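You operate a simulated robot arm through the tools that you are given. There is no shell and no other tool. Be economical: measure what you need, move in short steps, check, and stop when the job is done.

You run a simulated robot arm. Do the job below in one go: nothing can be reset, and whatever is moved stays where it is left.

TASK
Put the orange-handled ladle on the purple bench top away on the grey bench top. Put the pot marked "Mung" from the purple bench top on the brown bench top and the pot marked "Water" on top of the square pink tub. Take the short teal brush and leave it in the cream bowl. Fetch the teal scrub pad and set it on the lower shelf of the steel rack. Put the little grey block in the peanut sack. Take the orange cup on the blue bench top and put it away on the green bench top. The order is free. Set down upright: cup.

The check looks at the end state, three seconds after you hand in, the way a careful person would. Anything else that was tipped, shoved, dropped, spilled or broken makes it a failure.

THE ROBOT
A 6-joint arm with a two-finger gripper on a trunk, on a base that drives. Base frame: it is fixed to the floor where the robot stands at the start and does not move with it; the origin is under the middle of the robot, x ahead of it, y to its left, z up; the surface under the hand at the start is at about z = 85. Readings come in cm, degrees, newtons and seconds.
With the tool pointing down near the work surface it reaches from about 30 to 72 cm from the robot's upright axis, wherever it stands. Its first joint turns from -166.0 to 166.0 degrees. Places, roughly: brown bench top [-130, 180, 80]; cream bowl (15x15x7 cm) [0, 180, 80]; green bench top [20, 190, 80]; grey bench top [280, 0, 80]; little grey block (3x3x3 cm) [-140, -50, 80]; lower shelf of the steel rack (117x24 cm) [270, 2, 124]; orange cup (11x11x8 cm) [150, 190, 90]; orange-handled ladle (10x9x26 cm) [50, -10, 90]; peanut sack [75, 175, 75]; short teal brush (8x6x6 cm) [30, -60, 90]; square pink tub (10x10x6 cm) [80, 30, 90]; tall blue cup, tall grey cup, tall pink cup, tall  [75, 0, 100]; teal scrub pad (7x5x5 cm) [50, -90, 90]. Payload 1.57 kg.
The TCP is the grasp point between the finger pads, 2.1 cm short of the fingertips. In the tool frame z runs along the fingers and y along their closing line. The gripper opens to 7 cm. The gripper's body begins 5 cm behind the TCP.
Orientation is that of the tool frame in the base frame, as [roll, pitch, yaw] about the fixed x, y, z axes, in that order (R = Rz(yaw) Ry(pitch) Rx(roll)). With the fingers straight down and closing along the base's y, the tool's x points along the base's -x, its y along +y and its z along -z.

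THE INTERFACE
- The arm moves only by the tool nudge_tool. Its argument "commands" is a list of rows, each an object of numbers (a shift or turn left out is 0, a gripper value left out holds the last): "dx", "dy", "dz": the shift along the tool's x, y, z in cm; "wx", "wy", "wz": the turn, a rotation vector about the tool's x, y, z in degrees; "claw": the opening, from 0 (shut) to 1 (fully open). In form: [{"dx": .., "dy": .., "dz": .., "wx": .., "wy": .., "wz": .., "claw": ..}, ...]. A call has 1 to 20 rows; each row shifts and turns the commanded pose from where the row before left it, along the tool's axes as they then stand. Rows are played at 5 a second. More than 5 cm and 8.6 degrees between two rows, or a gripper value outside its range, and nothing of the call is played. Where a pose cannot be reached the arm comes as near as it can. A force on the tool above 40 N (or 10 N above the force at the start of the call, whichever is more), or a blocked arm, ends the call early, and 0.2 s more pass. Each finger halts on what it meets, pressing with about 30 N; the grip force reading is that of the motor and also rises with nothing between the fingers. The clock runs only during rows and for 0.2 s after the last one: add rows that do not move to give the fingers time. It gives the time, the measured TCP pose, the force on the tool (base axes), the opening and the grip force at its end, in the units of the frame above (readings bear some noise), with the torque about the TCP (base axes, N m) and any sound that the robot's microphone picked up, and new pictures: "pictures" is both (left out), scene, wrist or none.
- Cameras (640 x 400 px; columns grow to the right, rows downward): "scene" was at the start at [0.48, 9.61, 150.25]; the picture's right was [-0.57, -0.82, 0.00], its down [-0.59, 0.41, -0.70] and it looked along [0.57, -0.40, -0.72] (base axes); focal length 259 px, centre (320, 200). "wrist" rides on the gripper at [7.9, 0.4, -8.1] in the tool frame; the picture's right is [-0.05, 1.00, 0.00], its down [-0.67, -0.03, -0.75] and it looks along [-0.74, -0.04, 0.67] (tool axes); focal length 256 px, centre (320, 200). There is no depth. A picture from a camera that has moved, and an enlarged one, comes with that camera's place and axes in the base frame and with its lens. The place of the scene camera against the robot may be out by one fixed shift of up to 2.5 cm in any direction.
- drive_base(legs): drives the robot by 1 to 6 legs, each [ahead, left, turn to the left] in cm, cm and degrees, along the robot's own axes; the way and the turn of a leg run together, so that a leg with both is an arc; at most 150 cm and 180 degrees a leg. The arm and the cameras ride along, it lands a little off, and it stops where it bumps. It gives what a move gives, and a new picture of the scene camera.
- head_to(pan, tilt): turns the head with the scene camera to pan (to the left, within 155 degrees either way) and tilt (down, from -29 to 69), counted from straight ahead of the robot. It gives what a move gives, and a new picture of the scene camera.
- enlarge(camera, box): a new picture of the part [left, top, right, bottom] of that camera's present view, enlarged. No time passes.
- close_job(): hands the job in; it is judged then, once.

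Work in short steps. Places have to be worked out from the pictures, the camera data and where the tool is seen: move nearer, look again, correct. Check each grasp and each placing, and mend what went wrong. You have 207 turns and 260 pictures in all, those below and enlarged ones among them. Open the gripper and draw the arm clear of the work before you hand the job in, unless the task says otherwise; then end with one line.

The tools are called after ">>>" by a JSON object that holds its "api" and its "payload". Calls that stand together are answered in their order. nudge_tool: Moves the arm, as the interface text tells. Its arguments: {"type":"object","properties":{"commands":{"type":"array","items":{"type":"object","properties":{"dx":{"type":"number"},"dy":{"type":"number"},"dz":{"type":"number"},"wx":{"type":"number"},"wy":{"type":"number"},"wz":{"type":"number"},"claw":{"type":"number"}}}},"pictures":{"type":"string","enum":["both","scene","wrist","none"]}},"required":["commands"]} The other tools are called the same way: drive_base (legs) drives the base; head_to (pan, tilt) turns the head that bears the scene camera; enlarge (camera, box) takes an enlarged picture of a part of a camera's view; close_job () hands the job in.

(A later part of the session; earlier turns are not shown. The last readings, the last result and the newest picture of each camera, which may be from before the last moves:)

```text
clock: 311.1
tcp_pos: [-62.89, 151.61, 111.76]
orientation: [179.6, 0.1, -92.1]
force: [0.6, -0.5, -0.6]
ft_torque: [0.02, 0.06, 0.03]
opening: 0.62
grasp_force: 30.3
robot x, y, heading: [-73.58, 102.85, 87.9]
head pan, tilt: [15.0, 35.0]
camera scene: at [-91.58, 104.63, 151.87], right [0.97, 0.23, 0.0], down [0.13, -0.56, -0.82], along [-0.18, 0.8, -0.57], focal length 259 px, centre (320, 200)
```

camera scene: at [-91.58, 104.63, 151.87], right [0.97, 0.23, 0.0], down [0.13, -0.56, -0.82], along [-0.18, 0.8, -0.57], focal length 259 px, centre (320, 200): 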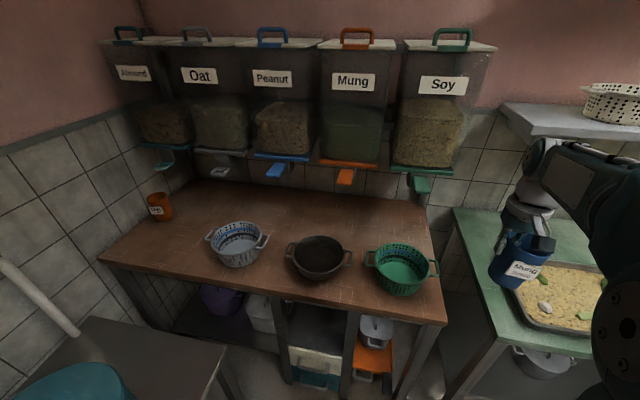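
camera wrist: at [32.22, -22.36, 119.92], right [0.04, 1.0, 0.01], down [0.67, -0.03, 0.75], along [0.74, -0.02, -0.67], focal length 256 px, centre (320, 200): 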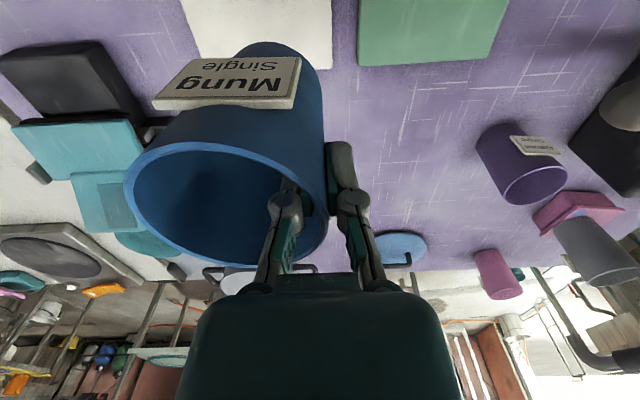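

The three bowls sit at y≈167 and chutes hang over the back, but there's a free spot in front between the black pan and green colander at about (-94,156). I swing the cup over there, staying high.

>>> {"api": "nudge_tool", "payload": {"commands": [{"dy": 4.4}, {"dy": 4.4}, {"dy": 4.4}, {"dy": 4.4}, {"dy": 4.4}, {"dy": 4.4}, {"dy": 4.4, "dx": -1.5}, {"dy": 4.2, "dx": -1.6}, {}], "pictures": "wrist"}}

>>> {"api": "head_to", "payload": {"pan": 0, "tilt": 45}}

```text
clock: 313.1
tcp_pos: [-97.95, 155.73, 111.96]
orientation: [179.6, 0.1, -92.2]
force: [-0.1, 0.1, -0.6]
ft_torque: [-0.02, 0.01, 0.01]
opening: 0.59
grasp_force: 30.0
robot x, y, heading: [-74.08, 102.75, 88.1]
head pan, tilt: [15.0, 35.0]
camera wrist: at [-98.53, 147.81, 120.2], right [-1.0, 0.09, 0.01], down [0.07, 0.66, 0.75], along [0.06, 0.74, -0.67], focal length 256 px, centre (320, 200)
```

wrist: 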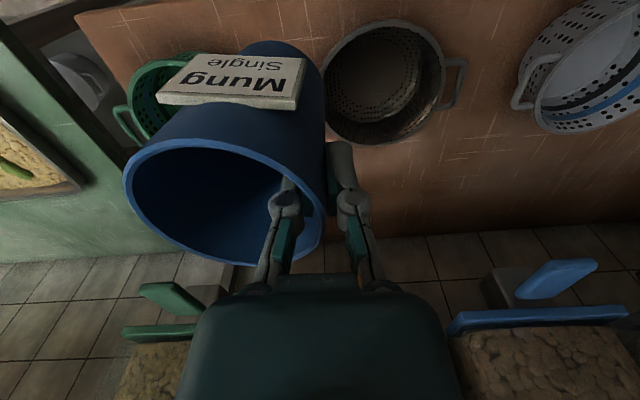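

```text
clock: 313.9
tcp_pos: [-97.97, 155.72, 111.99]
orientation: [179.6, 0.1, -92.1]
force: [0.6, 0.3, -0.3]
ft_torque: [0.02, 0.02, -0.02]
opening: 0.61
grasp_force: 30.1
robot x, y, heading: [-74.19, 102.43, 88.2]
head pan, tilt: [0.0, 45.0]
camera scene: at [-89.62, 104.22, 150.37], right [1.0, -0.03, 0.0], down [-0.02, -0.71, -0.71], along [0.02, 0.71, -0.71], focal length 259 px, centre (320, 200)
```

scene: 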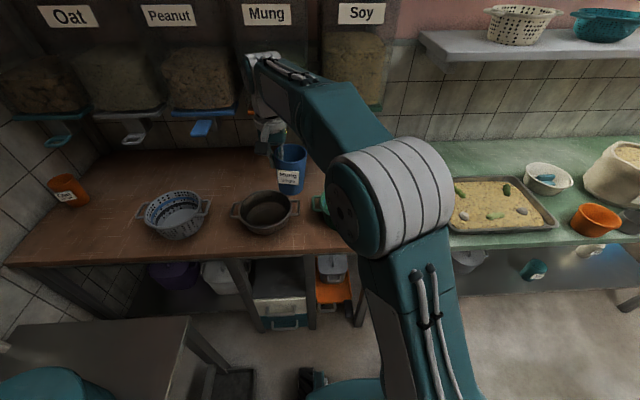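

The wrist view shows the bench's front edge at y≈153.7, so that spot is too near the edge. Better: just behind the handles between pan and green colander, cup centre ≈(-91,170.5). I drive 14 cm ahead to reach it.

>>> {"api": "drive_base", "payload": {"legs": [[14, 0, 0]]}}

>>> {"api": "nudge_tool", "payload": {"commands": [{}], "pictures": "wrist"}}

```text
clock: 315.2
tcp_pos: [-97.34, 169.49, 111.95]
orientation: [179.6, 0.1, -92.1]
force: [0.0, 0.3, -0.3]
ft_torque: [0.0, 0.04, 0.02]
opening: 0.63
grasp_force: 29.9
robot x, y, heading: [-73.37, 116.56, 87.6]
head pan, tilt: [0.0, 45.0]
camera scene: at [-89.16, 117.9, 150.36], right [1.0, -0.04, 0.0], down [-0.02, -0.71, -0.71], along [0.03, 0.71, -0.71], focal length 259 px, centre (320, 200)
```

scene: 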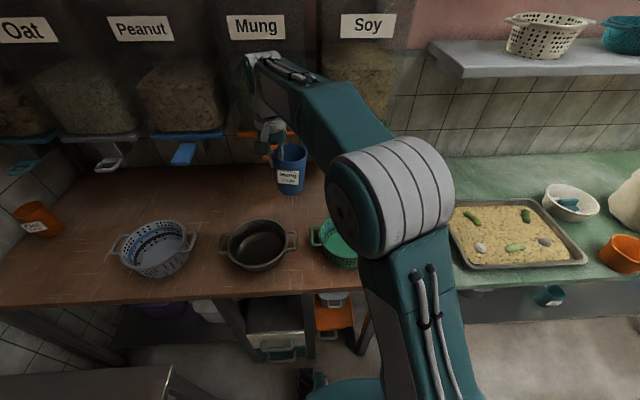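

```text
clock: 315.6
tcp_pos: [-97.37, 169.38, 112.09]
orientation: [179.5, 0.1, -92.2]
force: [-0.7, 0.1, -1.1]
ft_torque: [0.01, 0.06, -0.04]
opening: 0.61
grasp_force: 30.2
robot x, y, heading: [-73.31, 116.09, 87.9]
head pan, tilt: [0.0, 45.0]
camera wrist: at [-97.89, 161.47, 120.23], right [-1.0, 0.09, 0.01], down [0.07, 0.66, 0.75], along [0.06, 0.74, -0.67], focal length 256 px, centre (320, 200)
```

wrist: 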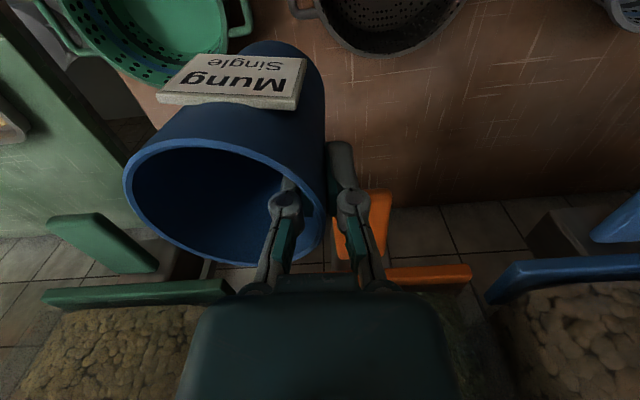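

Handles and chutes constrain this: the clear spot is just behind the handles at about (-93,174.5), entered low with the tool on the front (-y) side of the cup. I back off, rotate the tool -90° with the cup, and check.

>>> {"api": "nudge_tool", "payload": {"commands": [{"dx": 4.5}, {"dx": 4.5}, {"dx": 4.5}, {"wz": -8.5}, {"wz": -8.5}, {"wz": -8.5}, {"wz": -8.5}, {"wz": -8.5}, {"wz": -8.5}, {"wz": -8.5}, {"wz": -8.5}, {"wz": -8.5}, {"wz": -8.5}, {"wz": -3}, {}], "pictures": "both"}}

```text
clock: 318.8
tcp_pos: [-97.79, 155.85, 112.0]
orientation: [-179.9, 0.5, -4.0]
force: [0.6, 0.5, -0.9]
ft_torque: [-0.03, -0.01, 0.02]
opening: 0.62
grasp_force: 30.6
robot x, y, heading: [-73.67, 115.97, 88.2]
head pan, tilt: [0.0, 45.0]
camera scene: at [-89.13, 117.84, 150.37], right [1.0, -0.04, 0.0], down [-0.02, -0.71, -0.71], along [0.03, 0.71, -0.71], focal length 259 px, centre (320, 200)
camera wrist: at [-89.81, 154.88, 120.15], right [-0.12, -0.99, 0.0], down [-0.66, 0.08, 0.75], along [-0.74, 0.09, -0.66], focal length 256 px, centre (320, 200)
```

scene: 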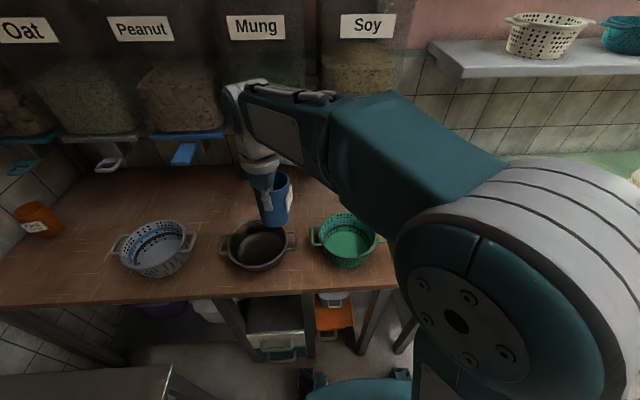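
wrist: 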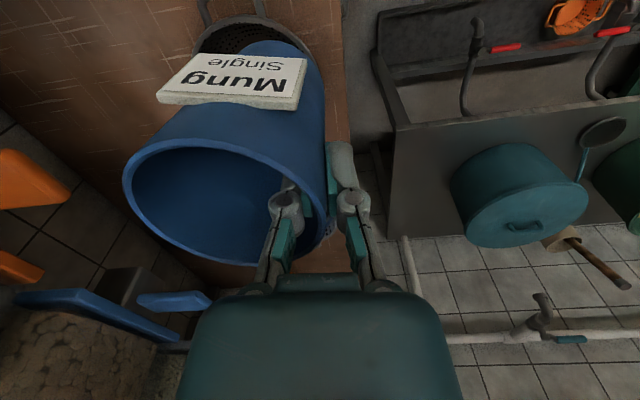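

Rotation done. Shift to x≈-94 and lower to z≈101.5, still in front of the chutes, and look.

>>> {"api": "nudge_tool", "payload": {"commands": [{"dx": 3.8}, {"dz": 4}, {"dz": 4}, {"dz": 2.5}, {}], "pictures": "wrist"}}

>>> {"api": "enlarge", "payload": {"camera": "scene", "box": [200, 110, 380, 280]}}

```text
clock: 320.0
tcp_pos: [-94.07, 155.72, 101.44]
orientation: [-179.8, 0.5, -4.3]
force: [-0.3, 0.6, 0.4]
ft_torque: [0.0, -0.01, 0.01]
opening: 0.58
grasp_force: 30.4
robot x, y, heading: [-73.2, 116.06, 87.9]
head pan, tilt: [0.0, 45.0]
camera wrist: at [-86.11, 154.66, 109.59], right [-0.13, -0.99, 0.0], down [-0.66, 0.08, 0.75], along [-0.74, 0.1, -0.66], focal length 256 px, centre (320, 200)
```

wrist: 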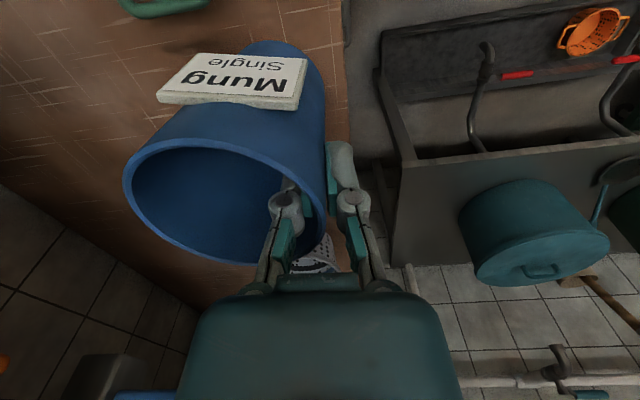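

```text
2.35 times, centred on (290, 195) of scene
camera zoom: at [-89.09, 117.84, 150.37], right [1.0, -0.04, 0.0], down [-0.02, -0.71, -0.71], along [0.03, 0.71, -0.71], focal length 610 px, centre (391, 212)
```

zoom: 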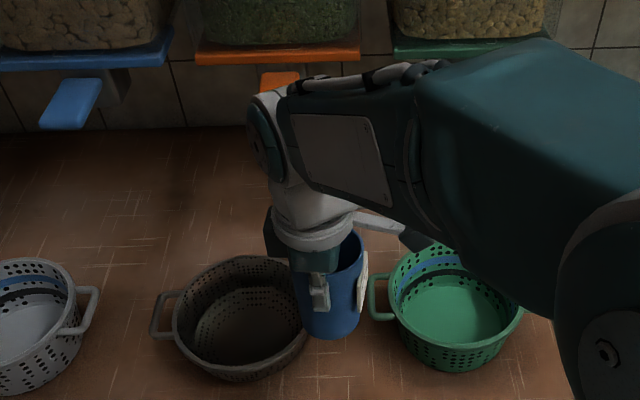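

View is good. Slide forward (+y) low under the chutes in two stages.

>>> {"api": "nudge_tool", "payload": {"commands": [{"dy": -4}, {"dy": -4}, {"dy": -3}, {}], "pictures": "scene"}}

>>> {"api": "enlarge", "payload": {"camera": "scene", "box": [200, 90, 380, 260]}}

```text
clock: 321.0
tcp_pos: [-93.1, 166.69, 101.64]
orientation: [-179.9, 0.4, -4.2]
force: [-0.8, -0.9, -0.5]
ft_torque: [-0.01, -0.01, -0.01]
opening: 0.6
grasp_force: 30.1
robot x, y, heading: [-73.54, 116.29, 87.9]
head pan, tilt: [0.0, 45.0]
camera scene: at [-89.13, 117.9, 150.36], right [1.0, -0.04, 0.0], down [-0.02, -0.71, -0.71], along [0.03, 0.71, -0.71], focal length 259 px, centre (320, 200)
```

scene: 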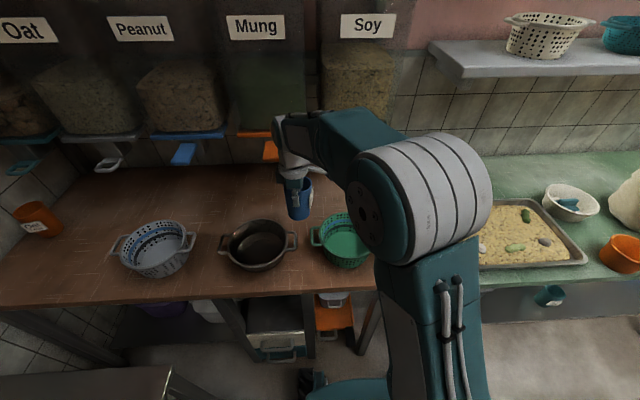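

```text
2.35 times, centred on (290, 175) of scene
camera zoom: at [-89.13, 117.9, 150.36], right [1.0, -0.04, 0.0], down [-0.02, -0.71, -0.71], along [0.03, 0.71, -0.71], focal length 610 px, centre (391, 259)
```

zoom: 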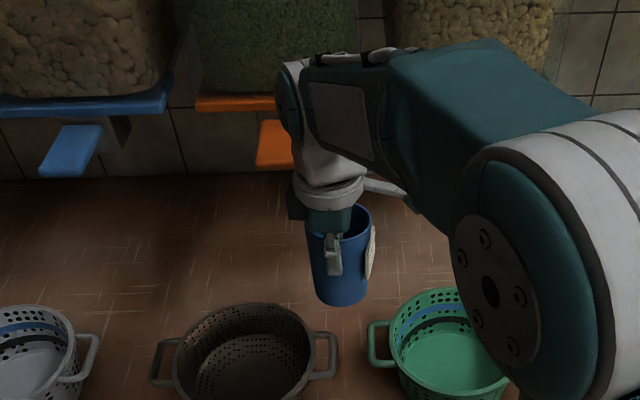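

The orange chute is close to the wrist's left, so I shift 1.5 cm to +x and go only 2 cm further, then lower.

>>> {"api": "nudge_tool", "payload": {"commands": [{"dx": 1.5}, {"dy": -2}, {"dz": 3}, {"dz": 3}, {"dz": 3}, {}], "pictures": "wrist"}}

>>> {"api": "enlarge", "payload": {"camera": "scene", "box": [200, 90, 380, 260]}}

```text
clock: 322.4
tcp_pos: [-91.76, 168.48, 92.36]
orientation: [180.0, 0.4, -4.1]
force: [-0.2, -1.0, 0.0]
ft_torque: [0.01, -0.04, 0.03]
opening: 0.59
grasp_force: 30.3
robot x, y, heading: [-73.35, 116.37, 88.0]
head pan, tilt: [0.0, 45.0]
camera wrist: at [-83.72, 167.47, 100.47], right [-0.13, -0.99, 0.0], down [-0.66, 0.08, 0.75], along [-0.74, 0.1, -0.66], focal length 256 px, centre (320, 200)
```

wrist: 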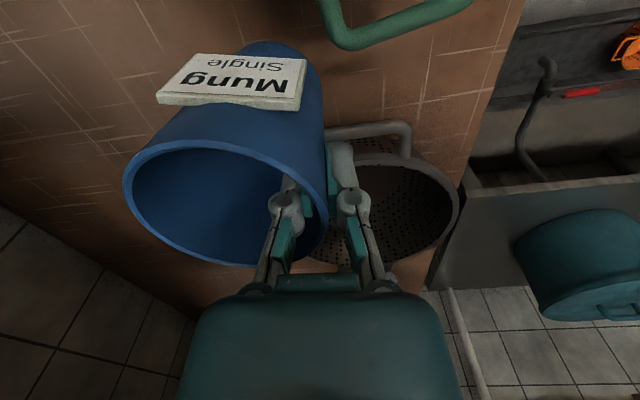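

```text
2.35 times, centred on (290, 175) of scene
camera zoom: at [-89.14, 117.92, 150.36], right [1.0, -0.04, 0.0], down [-0.02, -0.71, -0.71], along [0.03, 0.71, -0.71], focal length 610 px, centre (391, 259)
```

zoom: 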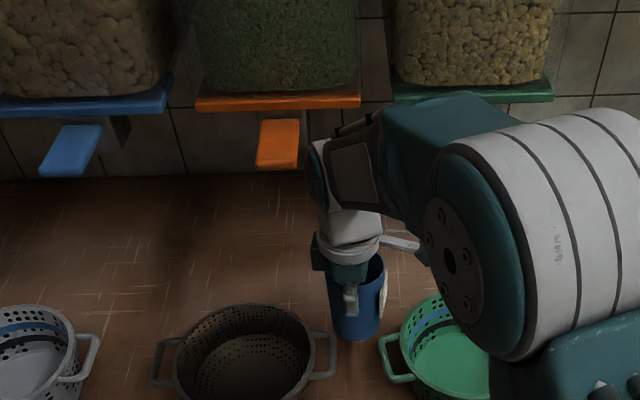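

Handles end at y≈168, close to my outer finger. Shift +1.5 in y and +1.3 in x, then continue lowering.

>>> {"api": "nudge_tool", "payload": {"commands": [{"dy": -1.5}, {"dx": 1.2}, {"dz": 1.5}, {"dz": 1}, {"dz": 0.5}, {}], "pictures": "wrist"}}

```text
clock: 323.8
tcp_pos: [-90.34, 169.99, 89.41]
orientation: [-179.9, 0.5, -4.2]
force: [1.1, 0.2, -1.2]
ft_torque: [-0.01, 0.01, 0.0]
opening: 0.58
grasp_force: 30.5
robot x, y, heading: [-73.26, 116.47, 88.0]
head pan, tilt: [0.0, 45.0]
camera wrist: at [-82.43, 168.9, 97.57], right [-0.13, -0.99, 0.0], down [-0.66, 0.08, 0.75], along [-0.74, 0.1, -0.66], focal length 256 px, centre (320, 200)
```

wrist: 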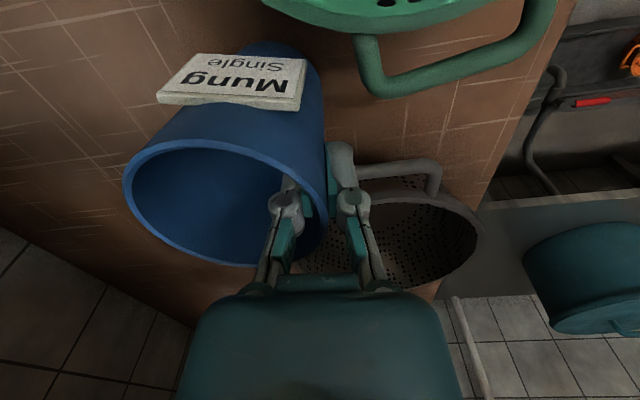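

Clear on both sides. Lower to contact.

>>> {"api": "nudge_tool", "payload": {"commands": [{"dz": 0.5}, {"dz": 0.4}, {"dz": 0.4}, {}], "pictures": "none"}}

```text
clock: 324.8
tcp_pos: [-90.48, 170.0, 88.11]
orientation: [-179.9, 0.5, -4.2]
force: [0.6, 0.3, -0.6]
ft_torque: [-0.04, 0.02, 0.02]
opening: 0.59
grasp_force: 30.3
robot x, y, heading: [-73.56, 116.45, 87.9]
head pan, tilt: [0.0, 45.0]
```

>>> {"api": "nudge_tool", "payload": {"commands": [{"dz": 0.4}, {"dz": 0.4}, {"dz": 0.4}, {}], "pictures": "none"}}

```text
clock: 325.8
tcp_pos: [-90.46, 169.9, 87.05]
orientation: [-179.9, 0.5, -4.3]
force: [0.4, -0.1, 1.8]
ft_torque: [0.08, 0.01, -0.01]
opening: 0.65
grasp_force: 30.4
robot x, y, heading: [-73.08, 116.01, 88.0]
head pan, tilt: [0.0, 45.0]
```

>>> {"api": "nudge_tool", "payload": {"commands": [{"dz": 0.3}, {"dz": 0.3}, {}], "pictures": "none"}}

```text
clock: 326.6
tcp_pos: [-90.54, 169.93, 86.6]
orientation: [-179.6, 0.5, -4.2]
force: [-4.6, -7.3, 32.3]
ft_torque: [0.75, 0.06, 0.03]
opening: 0.61
grasp_force: 29.9
robot x, y, heading: [-73.5, 116.19, 88.0]
head pan, tilt: [0.0, 45.0]
```

Firm contact. Ease, open slightly, rise straight up, then back off low under the chutes.

>>> {"api": "nudge_tool", "payload": {"commands": [{"dz": -0.3}, {"claw": 0.15}, {"claw": 0.28}, {}, {"dz": -2}, {"dz": -3}, {"dz": -3}, {"dy": 4}, {"dy": 4}, {"dy": 4}, {}], "pictures": "both"}}

>>> {"api": "enlarge", "payload": {"camera": "scene", "box": [200, 90, 380, 260]}}

```text
clock: 329.0
tcp_pos: [-91.47, 157.96, 94.68]
orientation: [-179.8, 0.4, -4.2]
force: [0.5, 0.0, -0.2]
ft_torque: [-0.05, -0.01, 0.03]
opening: 1.96
grasp_force: 0.1
robot x, y, heading: [-73.33, 116.01, 88.1]
head pan, tilt: [0.0, 45.0]
camera scene: at [-89.11, 117.84, 150.37], right [1.0, -0.04, 0.0], down [-0.02, -0.71, -0.71], along [0.03, 0.71, -0.71], focal length 259 px, centre (320, 200)
camera wrist: at [-83.33, 156.87, 102.84], right [-0.13, -0.99, 0.0], down [-0.66, 0.08, 0.75], along [-0.74, 0.1, -0.66], focal length 256 px, centre (320, 200)
```

scene: 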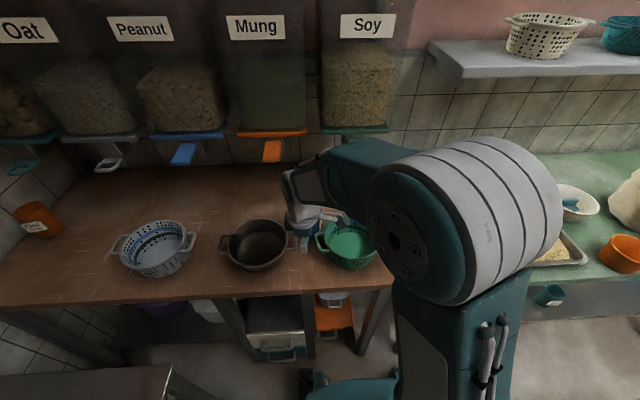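
wrist: 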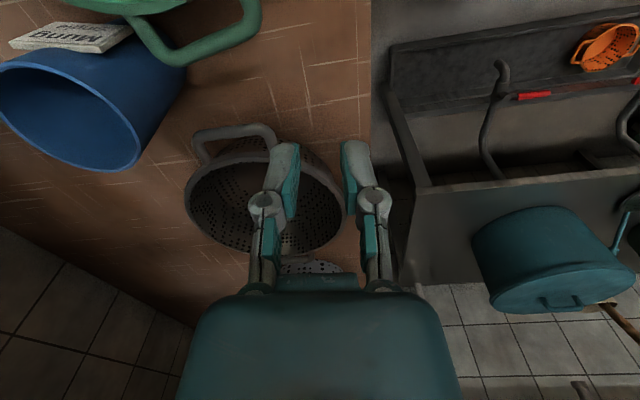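

```text
2.35 times, centred on (290, 175) of scene
camera zoom: at [-89.11, 117.84, 150.37], right [1.0, -0.04, 0.0], down [-0.02, -0.71, -0.71], along [0.03, 0.71, -0.71], focal length 610 px, centre (391, 259)
```

zoom: 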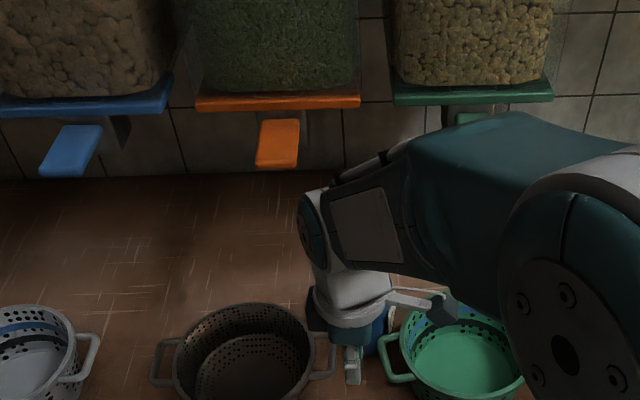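

Back the arm away, restore the roll, and verify the cup.

>>> {"api": "nudge_tool", "payload": {"commands": [{"dz": -4, "claw": 1}, {"dz": -4}, {"dz": -4}, {"dz": -4}, {"dx": 4}, {"dx": 4}, {"dx": 4}, {"wz": 8.5}, {"wz": 8.5}, {"wz": 8.5}, {"wz": 8.5}, {"wz": 8.5}, {"wz": 8.5}, {"wz": 8.5}, {"wz": 8.5}, {"wz": 8.5}, {"wz": 8.5}, {"wz": 5}, {}], "pictures": "none"}}

>>> {"api": "enlarge", "payload": {"camera": "scene", "box": [200, 90, 380, 260]}}

```text
clock: 333.0
tcp_pos: [-79.15, 156.96, 110.6]
orientation: [179.5, 0.1, -94.3]
force: [0.0, -0.6, 0.1]
ft_torque: [-0.01, 0.03, 0.01]
opening: 6.99
grasp_force: 0.1
robot x, y, heading: [-73.61, 116.68, 88.2]
head pan, tilt: [0.0, 45.0]
```

```text
2.35 times, centred on (290, 175) of scene
camera zoom: at [-89.03, 117.82, 150.38], right [1.0, -0.04, 0.0], down [-0.02, -0.71, -0.71], along [0.03, 0.71, -0.71], focal length 610 px, centre (391, 259)
```

zoom: 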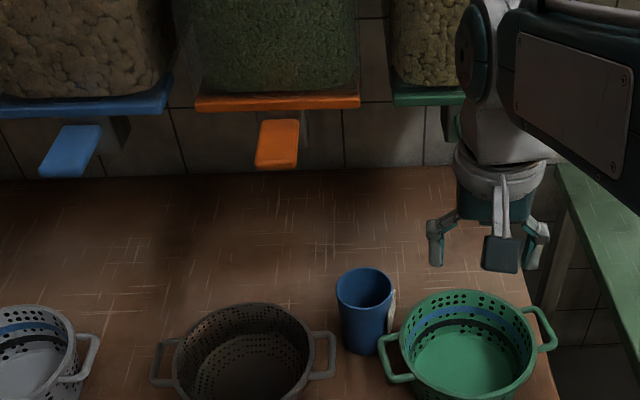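

Mung stands upright on the brown bench. Now go for the scrub pad on the cream bench.

>>> {"api": "drive_base", "payload": {"legs": [[-14, 0, 0], [0, 0, -88], [32, 0, 0], [0, -145, 0], [0, -42, 0], [26, 0, 0]]}}

>>> {"api": "nudge_tool", "payload": {"commands": [{}], "pictures": "wrist"}}

```text
clock: 350.1
tcp_pos: [29.47, -74.42, 110.61]
orientation: [179.6, 0.0, 178.9]
force: [-0.3, 1.0, 0.3]
ft_torque: [-0.01, 0.0, 0.02]
opening: 6.99
grasp_force: 0.0
robot x, y, heading: [-11.15, -82.28, 0.9]
head pan, tilt: [0.0, 45.0]
camera scene: at [-9.2, -68.06, 150.36], right [0.02, -1.0, 0.0], down [-0.71, -0.01, -0.71], along [0.71, 0.01, -0.71], focal length 259 px, centre (320, 200)
```

scene: 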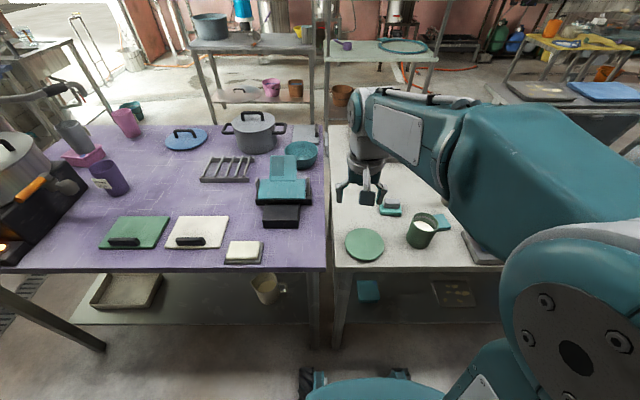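

```text
clock: 350.6
tcp_pos: [29.46, -74.6, 110.48]
orientation: [179.5, 0.2, 178.8]
force: [-0.1, -0.5, -0.2]
ft_torque: [0.02, 0.02, -0.03]
opening: 7.01
grasp_force: 0.0
robot x, y, heading: [-10.67, -82.53, 0.8]
head pan, tilt: [0.0, 45.0]
camera wrist: at [21.64, -74.15, 118.73], right [0.07, 1.0, 0.01], down [0.66, -0.06, 0.75], along [0.74, -0.05, -0.67], focal length 256 px, centre (320, 200)
```

wrist: 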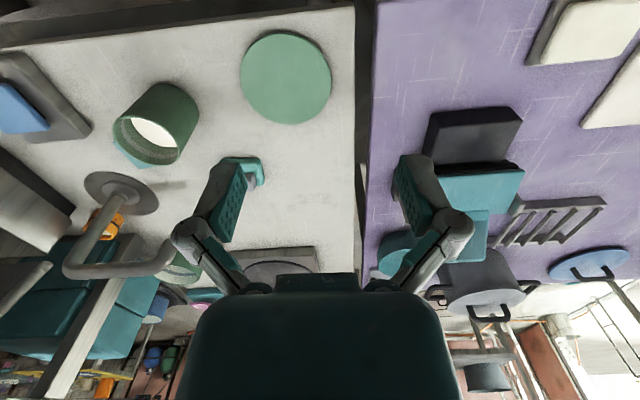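

Move nearer above the pad (≈(49,-88)) for a clear look.

>>> {"api": "nudge_tool", "payload": {"commands": [{"dx": -3, "dy": -3.5}, {"dx": -3, "dy": -3.5}, {"dx": -3, "dy": -3.5}, {"dx": -2, "dy": -3}, {"dz": 4}, {"dz": 2}, {}], "pictures": "wrist"}}

>>> {"api": "enlarge", "payload": {"camera": "wrist", "box": [240, 60, 400, 180]}}

```text
clock: 352.1
tcp_pos: [39.98, -88.35, 104.32]
orientation: [179.6, 0.1, 178.8]
force: [0.4, 0.0, 0.6]
ft_torque: [0.0, 0.0, -0.04]
opening: 7.01
grasp_force: 0.2
robot x, y, heading: [-10.93, -82.35, 0.8]
head pan, tilt: [0.0, 45.0]
camera wrist: at [32.15, -87.8, 112.51], right [0.07, 1.0, 0.01], down [0.66, -0.06, 0.75], along [0.74, -0.05, -0.67], focal length 256 px, centre (320, 200)
```

wrist: 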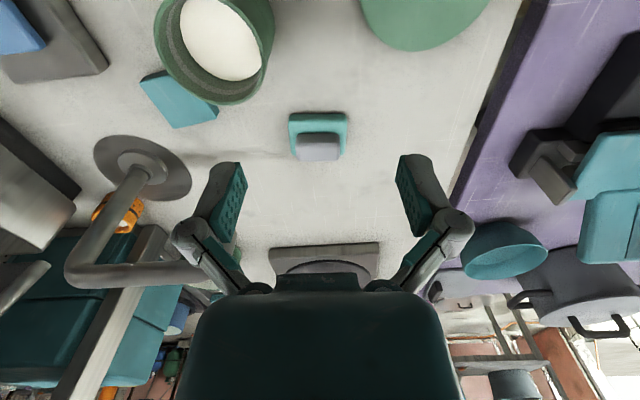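

```text
3.33 times, centred on (320, 120) of wrist
camera zoom: at [32.15, -87.8, 112.51], right [0.07, 1.0, 0.01], down [0.66, -0.06, 0.75], along [0.74, -0.05, -0.67], focal length 853 px, centre (320, 467)
```

zoom: 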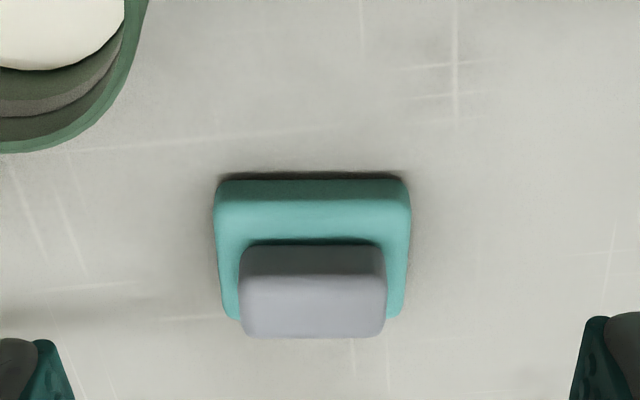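

The pad has a 5 cm wide grey grip on a 7 cm teal base, top ≈(48.9,-89.1,90). I tilt the tool 30° forward (needed for the shelf) and approach.

>>> {"api": "nudge_tool", "payload": {"commands": [{"wy": -7.5}, {"wy": -7.5}, {"wy": -7.5}, {"wy": -7.5}, {"dz": 4, "dy": -0.7}, {"dz": 4}, {"dz": 3, "dx": -0.5}, {}], "pictures": "wrist"}}

>>> {"api": "enlarge", "payload": {"camera": "scene", "box": [330, 170, 470, 260]}}

```text
clock: 353.9
tcp_pos: [46.13, -89.19, 95.07]
orientation: [179.4, 30.2, 178.5]
force: [-0.2, 0.0, 0.3]
ft_torque: [0.0, 0.01, 0.0]
opening: 6.99
grasp_force: 0.2
robot x, y, heading: [-11.07, -82.55, 1.1]
head pan, tilt: [0.0, 45.0]
camera wrist: at [35.23, -88.49, 98.14], right [0.07, 1.0, 0.04], down [0.2, -0.05, 0.98], along [0.98, -0.06, -0.2], focal length 256 px, centre (320, 200)
```

wrist: 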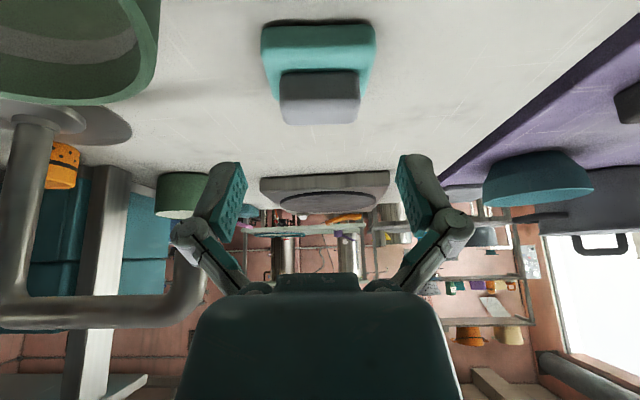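

```text
4.44 times, centred on (400, 215) of scene
camera zoom: at [-9.12, -68.32, 150.38], right [0.02, -1.0, 0.0], down [-0.71, -0.01, -0.71], along [0.71, 0.01, -0.71], focal length 1152 px, centre (-36, 133)
```

zoom: 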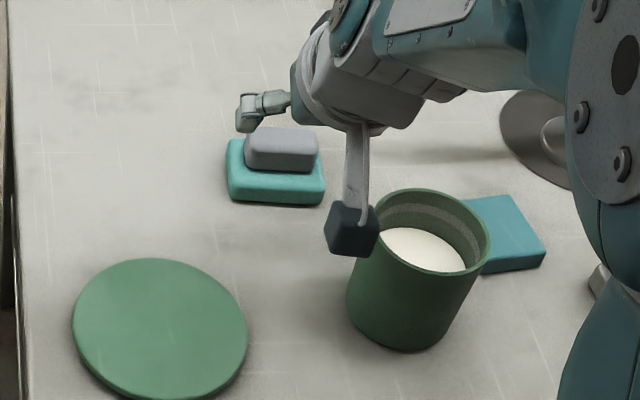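

The wrist camera would hit the green mug if I descend tilted. I go straight up, return to vertical, and grip vertically instead (camera stays above the mug).

>>> {"api": "nudge_tool", "payload": {"commands": [{"dz": -3.46, "dx": -2}, {"dz": -3.46, "dx": -2}, {"wy": 7.5}, {"wy": 7.5}, {"wy": 7.5}, {"wy": 7.5}, {"dx": -2.8}, {}], "pictures": "wrist"}}

>>> {"api": "enlarge", "payload": {"camera": "scene", "box": [330, 170, 470, 260]}}

```text
clock: 355.8
tcp_pos: [48.8, -89.26, 103.15]
orientation: [179.5, 0.0, 178.8]
force: [1.2, 0.7, 0.0]
ft_torque: [-0.01, -0.01, 0.04]
opening: 7.0
grasp_force: 0.0
robot x, y, heading: [-11.02, -82.45, 1.0]
head pan, tilt: [0.0, 45.0]
camera wrist: at [41.04, -88.63, 111.3], right [0.07, 1.0, 0.01], down [0.67, -0.06, 0.74], along [0.74, -0.05, -0.67], focal length 256 px, centre (320, 200)
```

wrist: 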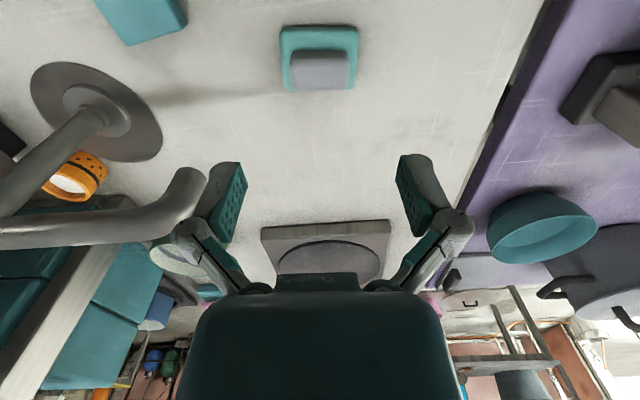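

```text
4.44 times, centred on (400, 215) of scene
camera zoom: at [-9.08, -68.32, 150.38], right [0.02, -1.0, 0.0], down [-0.71, -0.01, -0.71], along [0.71, 0.01, -0.71], focal length 1152 px, centre (-36, 133)
```

zoom: 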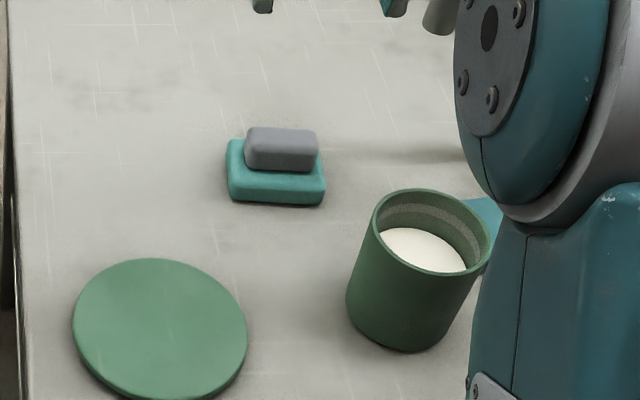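

Aligned. Descend vertically to about 92, check, then grip.

>>> {"api": "nudge_tool", "payload": {"commands": [{"dx": -0.3, "dz": 4}, {"dz": 4}, {"dz": 3}, {}], "pictures": "wrist"}}

>>> {"api": "enlarge", "payload": {"camera": "scene", "box": [330, 170, 470, 260]}}

```text
clock: 356.8
tcp_pos: [49.17, -88.88, 92.11]
orientation: [179.4, 0.1, 178.8]
force: [0.2, -1.0, -0.7]
ft_torque: [0.01, 0.0, 0.0]
opening: 6.99
grasp_force: 0.1
robot x, y, heading: [-11.08, -82.5, 1.0]
head pan, tilt: [0.0, 45.0]
camera wrist: at [41.28, -88.44, 100.26], right [0.07, 1.0, 0.01], down [0.66, -0.06, 0.75], along [0.74, -0.05, -0.67], focal length 256 px, centre (320, 200)
```

wrist: 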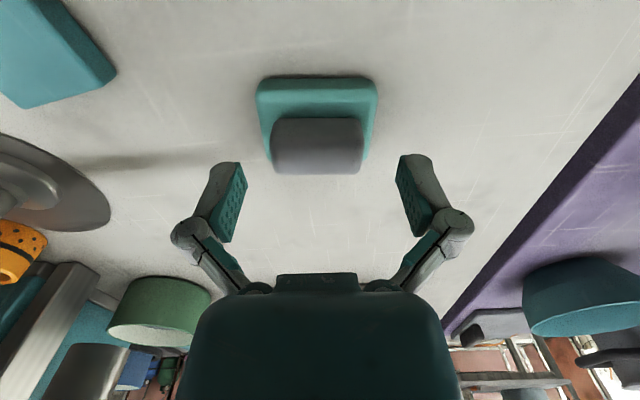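

```text
4.44 times, centred on (400, 215) of scene
camera zoom: at [-9.08, -68.32, 150.38], right [0.02, -1.0, 0.0], down [-0.71, -0.01, -0.71], along [0.71, 0.01, -0.71], focal length 1152 px, centre (-36, 133)
```

zoom: 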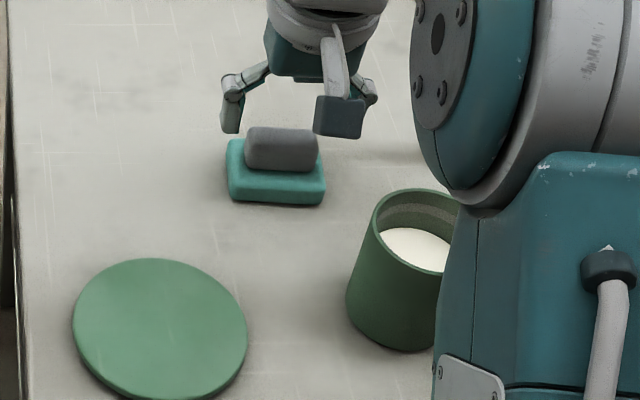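

Pad top is ≈z 88.7 at x≈49.9. Nudge forward 0.7 and descend ~3 cm with force watch, then close.

>>> {"api": "nudge_tool", "payload": {"commands": [{"dx": -0.7, "dy": -0.2, "dz": 1}, {"dz": 1}, {"dz": 0.7}, {"dz": 0.4}, {}], "pictures": "wrist"}}

```text
clock: 357.9
tcp_pos: [50.05, -89.37, 89.14]
orientation: [179.4, 0.1, 178.9]
force: [0.3, 0.5, -0.2]
ft_torque: [0.0, -0.02, -0.03]
opening: 7.01
grasp_force: 0.1
robot x, y, heading: [-11.05, -82.6, 1.3]
head pan, tilt: [0.0, 45.0]
camera wrist: at [42.08, -88.81, 97.27], right [0.07, 1.0, 0.01], down [0.66, -0.06, 0.75], along [0.74, -0.05, -0.67], focal length 256 px, centre (320, 200)
```

wrist: 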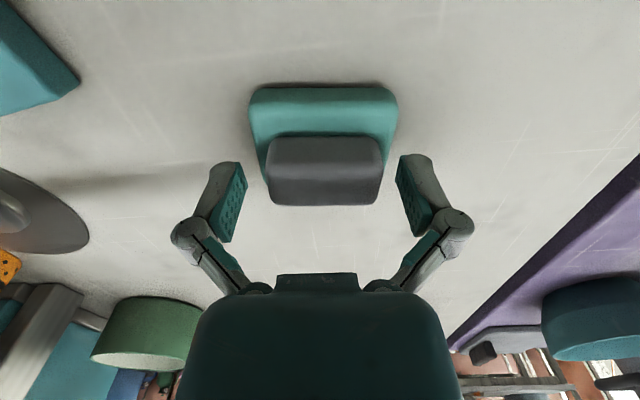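

Fingertips are just above the teal base, overlapping the grey grip by ~2 cm. Close and lift.

>>> {"api": "nudge_tool", "payload": {"commands": [{"dz": 0.3}, {"claw": 0}, {}, {}, {}, {"dz": -2}, {"dz": -3}, {}], "pictures": "wrist"}}

>>> {"api": "enlarge", "payload": {"camera": "scene", "box": [330, 170, 470, 260]}}

```text
clock: 359.8
tcp_pos: [49.85, -89.33, 93.85]
orientation: [179.5, 0.0, 178.8]
force: [-0.6, 0.0, -1.0]
ft_torque: [0.02, 0.01, -0.01]
opening: 4.95
grasp_force: 30.4
robot x, y, heading: [-11.03, -82.71, 1.1]
head pan, tilt: [0.0, 45.0]
camera wrist: at [42.08, -88.87, 102.09], right [0.07, 1.0, 0.01], down [0.67, -0.06, 0.74], along [0.74, -0.05, -0.67], focal length 256 px, centre (320, 200)
```

wrist: 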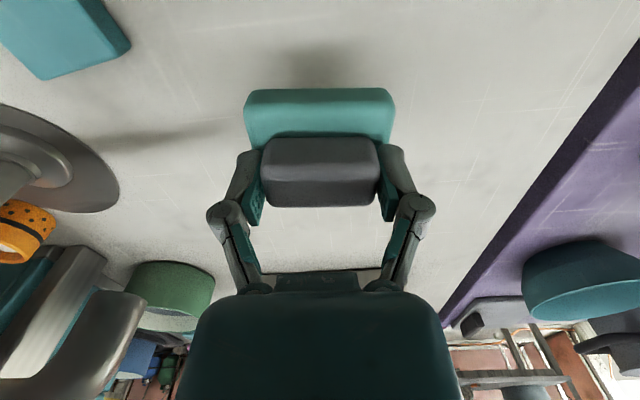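

```text
4.44 times, centred on (400, 215) of scene
camera zoom: at [-9.07, -68.34, 150.38], right [0.02, -1.0, 0.0], down [-0.71, -0.01, -0.71], along [0.71, 0.01, -0.71], focal length 1152 px, centre (-36, 133)
```

zoom: 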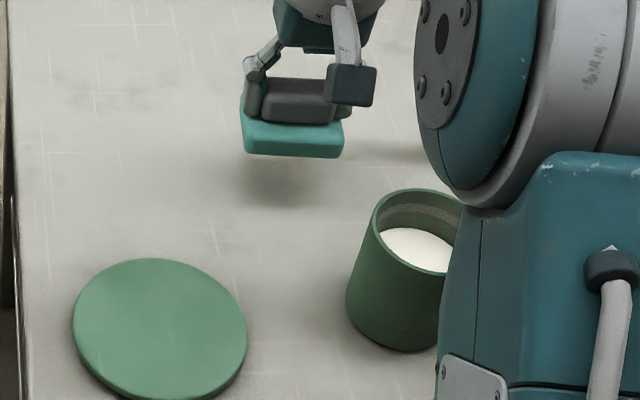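

Pad held. Raise and tuck the arm, then drive round to the steel rack.

>>> {"api": "nudge_tool", "payload": {"commands": [{"dz": -4}, {"dz": -4}, {"dz": -4}, {"dz": -4, "dx": 2}, {"dz": -4, "dx": 2}, {"dz": -4, "dx": 2}, {"dz": -4, "dx": 2}, {"dz": -4, "dx": 2}, {"dx": 3, "dy": 3}, {"dy": 3}, {}], "pictures": "none"}}

>>> {"api": "drive_base", "payload": {"legs": [[-30, 0, -1], [0, 140, 0], [0, 46, 0], [140, 0, 0], [78, 0, 0], [0, -84, 0]]}}

>>> {"api": "head_to", "payload": {"pan": 0, "tilt": 20}}

```text
clock: 362.1
tcp_pos: [37.35, -83.32, 125.73]
orientation: [179.6, 0.1, 178.9]
force: [-0.5, 0.7, -0.7]
ft_torque: [-0.03, 0.0, 0.02]
opening: 4.93
grasp_force: 30.0
robot x, y, heading: [-10.95, -82.7, 1.1]
head pan, tilt: [0.0, 45.0]
```

```text
clock: 387.4
tcp_pos: [227.16, 15.7, 125.66]
orientation: [179.6, 0.0, 178.3]
force: [-0.4, -0.9, -0.9]
ft_torque: [-0.05, -0.01, 0.0]
opening: 4.89
grasp_force: 29.8
robot x, y, heading: [178.94, 16.97, 0.2]
head pan, tilt: [0.0, 45.0]
camera scene: at [180.98, 31.27, 150.36], right [0.01, -1.0, 0.0], down [-0.71, -0.01, -0.71], along [0.71, 0.0, -0.71], focal length 259 px, centre (320, 200)
```

scene: 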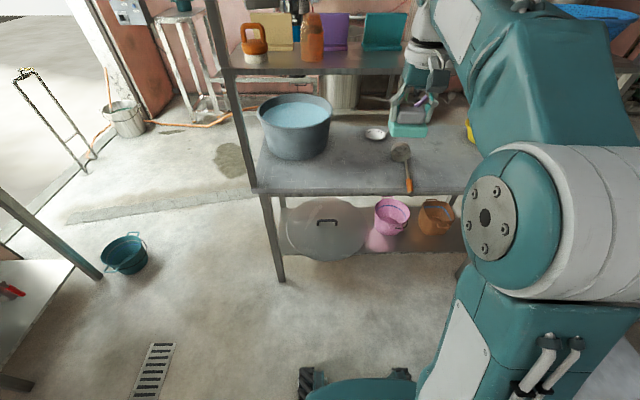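

```text
clock: 388.3
tcp_pos: [227.34, 15.64, 125.7]
orientation: [179.5, 0.0, 178.3]
force: [0.2, 0.4, -0.5]
ft_torque: [0.02, 0.02, -0.03]
opening: 4.92
grasp_force: 29.8
robot x, y, heading: [179.17, 16.97, 0.2]
head pan, tilt: [0.0, 20.0]
camera scene: at [182.16, 31.1, 154.24], right [0.01, -1.0, 0.0], down [-0.34, 0.0, -0.94], along [0.94, 0.01, -0.34], focal length 259 px, centre (320, 200)
```

scene: 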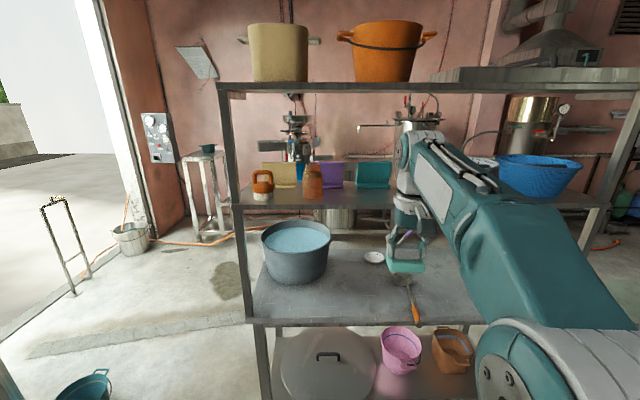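

Raise above shelf height and look at the shelf with the wrist camera.

>>> {"api": "nudge_tool", "payload": {"commands": [{"dz": -4}, {"dz": -4}, {"dz": -2}, {}], "pictures": "wrist"}}

>>> {"api": "head_to", "payload": {"pan": 8, "tilt": 25}}

```text
clock: 389.3
tcp_pos: [226.38, 15.37, 133.9]
orientation: [179.7, 0.2, 178.3]
force: [0.3, -0.7, -0.5]
ft_torque: [0.0, -0.01, 0.0]
opening: 4.89
grasp_force: 30.0
out of reach, approached as far as the arm can: row 3
robot x, y, heading: [178.94, 17.12, 0.0]
head pan, tilt: [0.0, 20.0]
camera wrist: at [218.61, 15.99, 142.1], right [0.08, 1.0, 0.01], down [0.66, -0.06, 0.75], along [0.75, -0.06, -0.66], focal length 256 px, centre (320, 200)
```

wrist: 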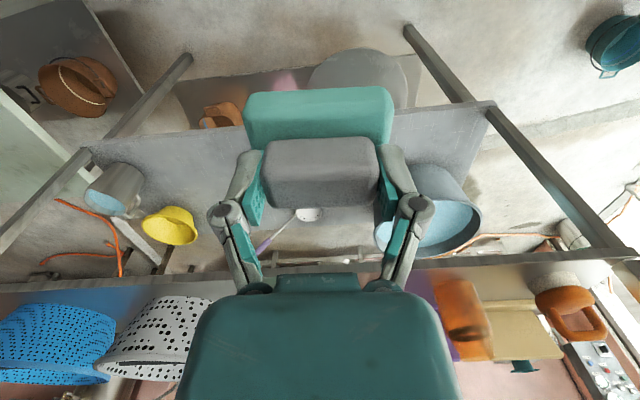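

```text
clock: 390.0
tcp_pos: [226.48, 15.41, 133.88]
orientation: [179.5, 0.3, 178.2]
force: [-0.9, -0.4, -0.9]
ft_torque: [-0.01, 0.0, -0.02]
opening: 4.88
grasp_force: 29.9
robot x, y, heading: [178.77, 16.84, 0.4]
head pan, tilt: [8.0, 25.0]
camera scene: at [181.97, 32.34, 153.44], right [0.14, -0.99, 0.0], down [-0.42, -0.06, -0.91], along [0.9, 0.13, -0.42], focal length 259 px, centre (320, 200)
```

scene: 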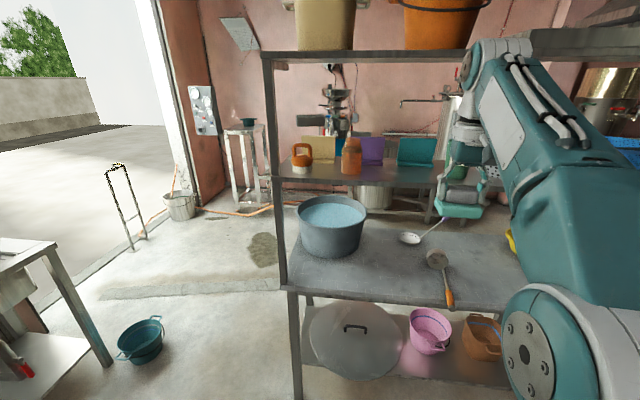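

Vertical reach tops out near here and the upper shelf's underside is at z≈157, so I tilt the tool 30° forward (wrist leans back), set z≈131.5, then drive ahead to bring the pad over the shelf.

>>> {"api": "nudge_tool", "payload": {"commands": [{"dz": 2}, {"wy": -7.5}, {"wy": -7.5}, {"wy": -7.5}, {"wy": -7.5}, {}], "pictures": "none"}}

>>> {"api": "drive_base", "payload": {"legs": [[22, 0, 0]]}}

>>> {"api": "nudge_tool", "payload": {"commands": [{}], "pictures": "wrist"}}

```text
clock: 391.4
tcp_pos: [226.33, 15.53, 131.89]
orientation: [179.4, 30.2, 178.0]
force: [1.0, 0.7, -1.2]
ft_torque: [-0.02, -0.01, -0.03]
opening: 4.89
grasp_force: 29.8
robot x, y, heading: [179.05, 16.95, 0.5]
head pan, tilt: [8.0, 25.0]
```

```text
clock: 393.1
tcp_pos: [247.92, 15.35, 131.91]
orientation: [179.4, 30.1, 177.9]
force: [0.0, -0.4, -0.7]
ft_torque: [0.01, -0.02, -0.02]
opening: 4.9
grasp_force: 30.1
robot x, y, heading: [200.86, 16.92, 0.3]
head pan, tilt: [8.0, 25.0]
camera scene: at [203.69, 32.44, 153.44], right [0.14, -0.99, 0.0], down [-0.42, -0.06, -0.91], along [0.9, 0.13, -0.42], focal length 259 px, centre (320, 200)
```

scene: 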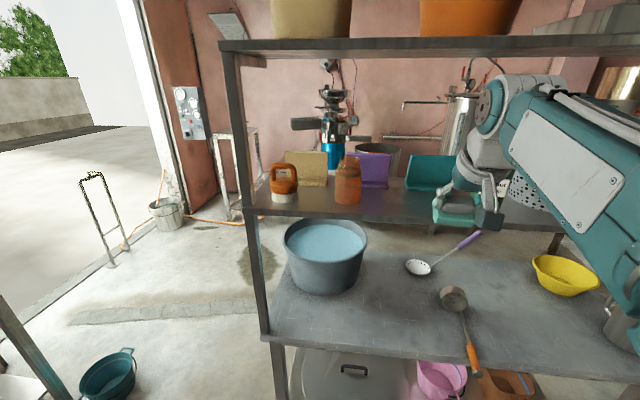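

```text
clock: 393.5
tcp_pos: [248.16, 15.55, 131.92]
orientation: [179.4, 30.0, 177.8]
force: [-0.8, -0.7, -0.5]
ft_torque: [-0.02, -0.03, 0.01]
opening: 4.9
grasp_force: 30.4
robot x, y, heading: [200.81, 16.87, 0.2]
head pan, tilt: [8.0, 25.0]
camera wrist: at [237.22, 16.17, 135.06], right [0.08, 1.0, 0.04], down [0.2, -0.05, 0.98], along [0.98, -0.07, -0.21], focal length 256 px, centre (320, 200)
```

wrist: 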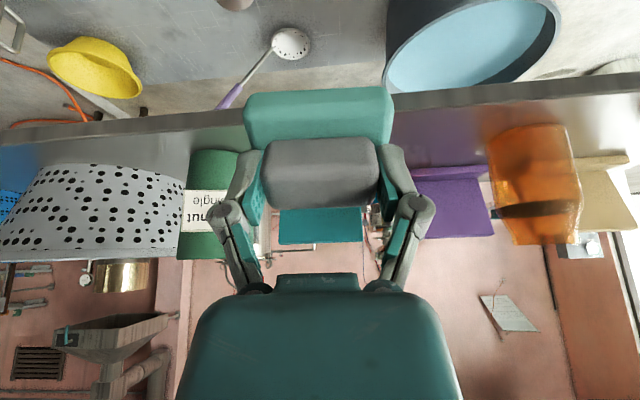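

Clear gap: can ends at y≈6, purple towel/jar start at y≈26; pad at y≈15. Drive 12 cm ahead to bring the pad over the shelf.

>>> {"api": "drive_base", "payload": {"legs": [[12, 0, 0]]}}

>>> {"api": "nudge_tool", "payload": {"commands": [{}], "pictures": "wrist"}}

>>> {"api": "enlarge", "payload": {"camera": "scene", "box": [380, 60, 600, 260]}}

```text
clock: 394.7
tcp_pos: [260.11, 15.61, 131.88]
orientation: [179.5, 30.1, 177.9]
force: [0.0, -0.7, -1.3]
ft_torque: [0.01, -0.03, -0.01]
opening: 4.9
grasp_force: 30.1
robot x, y, heading: [212.65, 17.29, 0.4]
head pan, tilt: [8.0, 25.0]
camera scene: at [215.77, 32.51, 153.44], right [0.14, -0.99, 0.0], down [-0.42, -0.06, -0.91], along [0.9, 0.13, -0.42], focal length 259 px, centre (320, 200)
```

scene: 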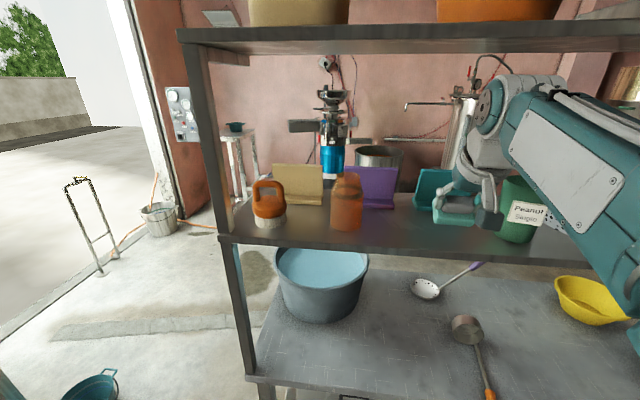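

```text
clock: 395.1
tcp_pos: [260.17, 15.61, 132.03]
orientation: [179.5, 30.1, 177.9]
force: [0.7, 0.1, -0.3]
ft_torque: [-0.01, 0.03, -0.03]
opening: 4.9
grasp_force: 30.2
robot x, y, heading: [212.99, 17.09, 0.5]
head pan, tilt: [8.0, 25.0]
camera wrist: at [249.34, 16.3, 135.06], right [0.08, 1.0, 0.04], down [0.2, -0.05, 0.98], along [0.98, -0.07, -0.21], focal length 256 px, centre (320, 200)
```

wrist: 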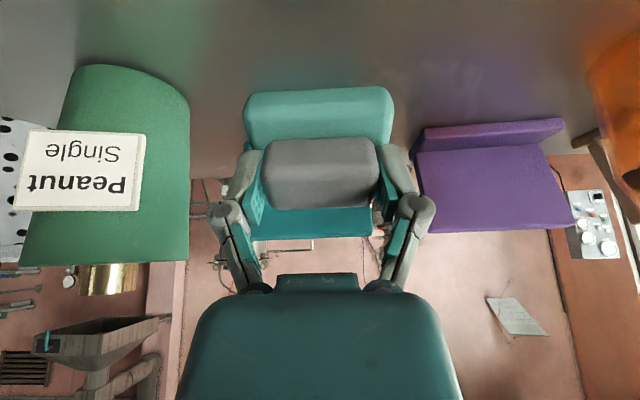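

```text
2.00 times, centred on (490, 160) of scene
camera zoom: at [215.78, 32.5, 153.44], right [0.14, -0.99, 0.0], down [-0.42, -0.06, -0.91], along [0.9, 0.13, -0.42], focal length 518 px, centre (-20, 280)
```

zoom: 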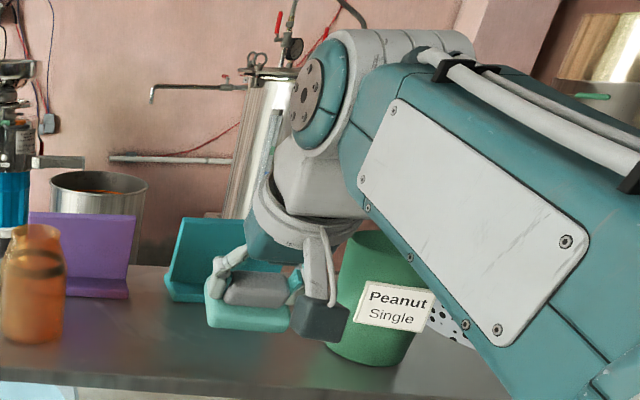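

Pad is over the shelf in front of the teal holder (which starts at x≈268). Lower in small steps.

>>> {"api": "nudge_tool", "payload": {"commands": [{"dz": 0.87, "dx": 0.5}, {"dz": 0.43, "dx": 0.25}, {"dz": 0.35, "dx": 0.2}, {}], "pictures": "none"}}

```text
clock: 396.1
tcp_pos: [260.2, 15.66, 130.03]
orientation: [179.4, 30.1, 177.8]
force: [0.2, 0.8, -0.4]
ft_torque: [0.0, 0.04, 0.02]
opening: 4.91
grasp_force: 30.1
robot x, y, heading: [212.79, 17.11, 0.2]
head pan, tilt: [8.0, 25.0]
```

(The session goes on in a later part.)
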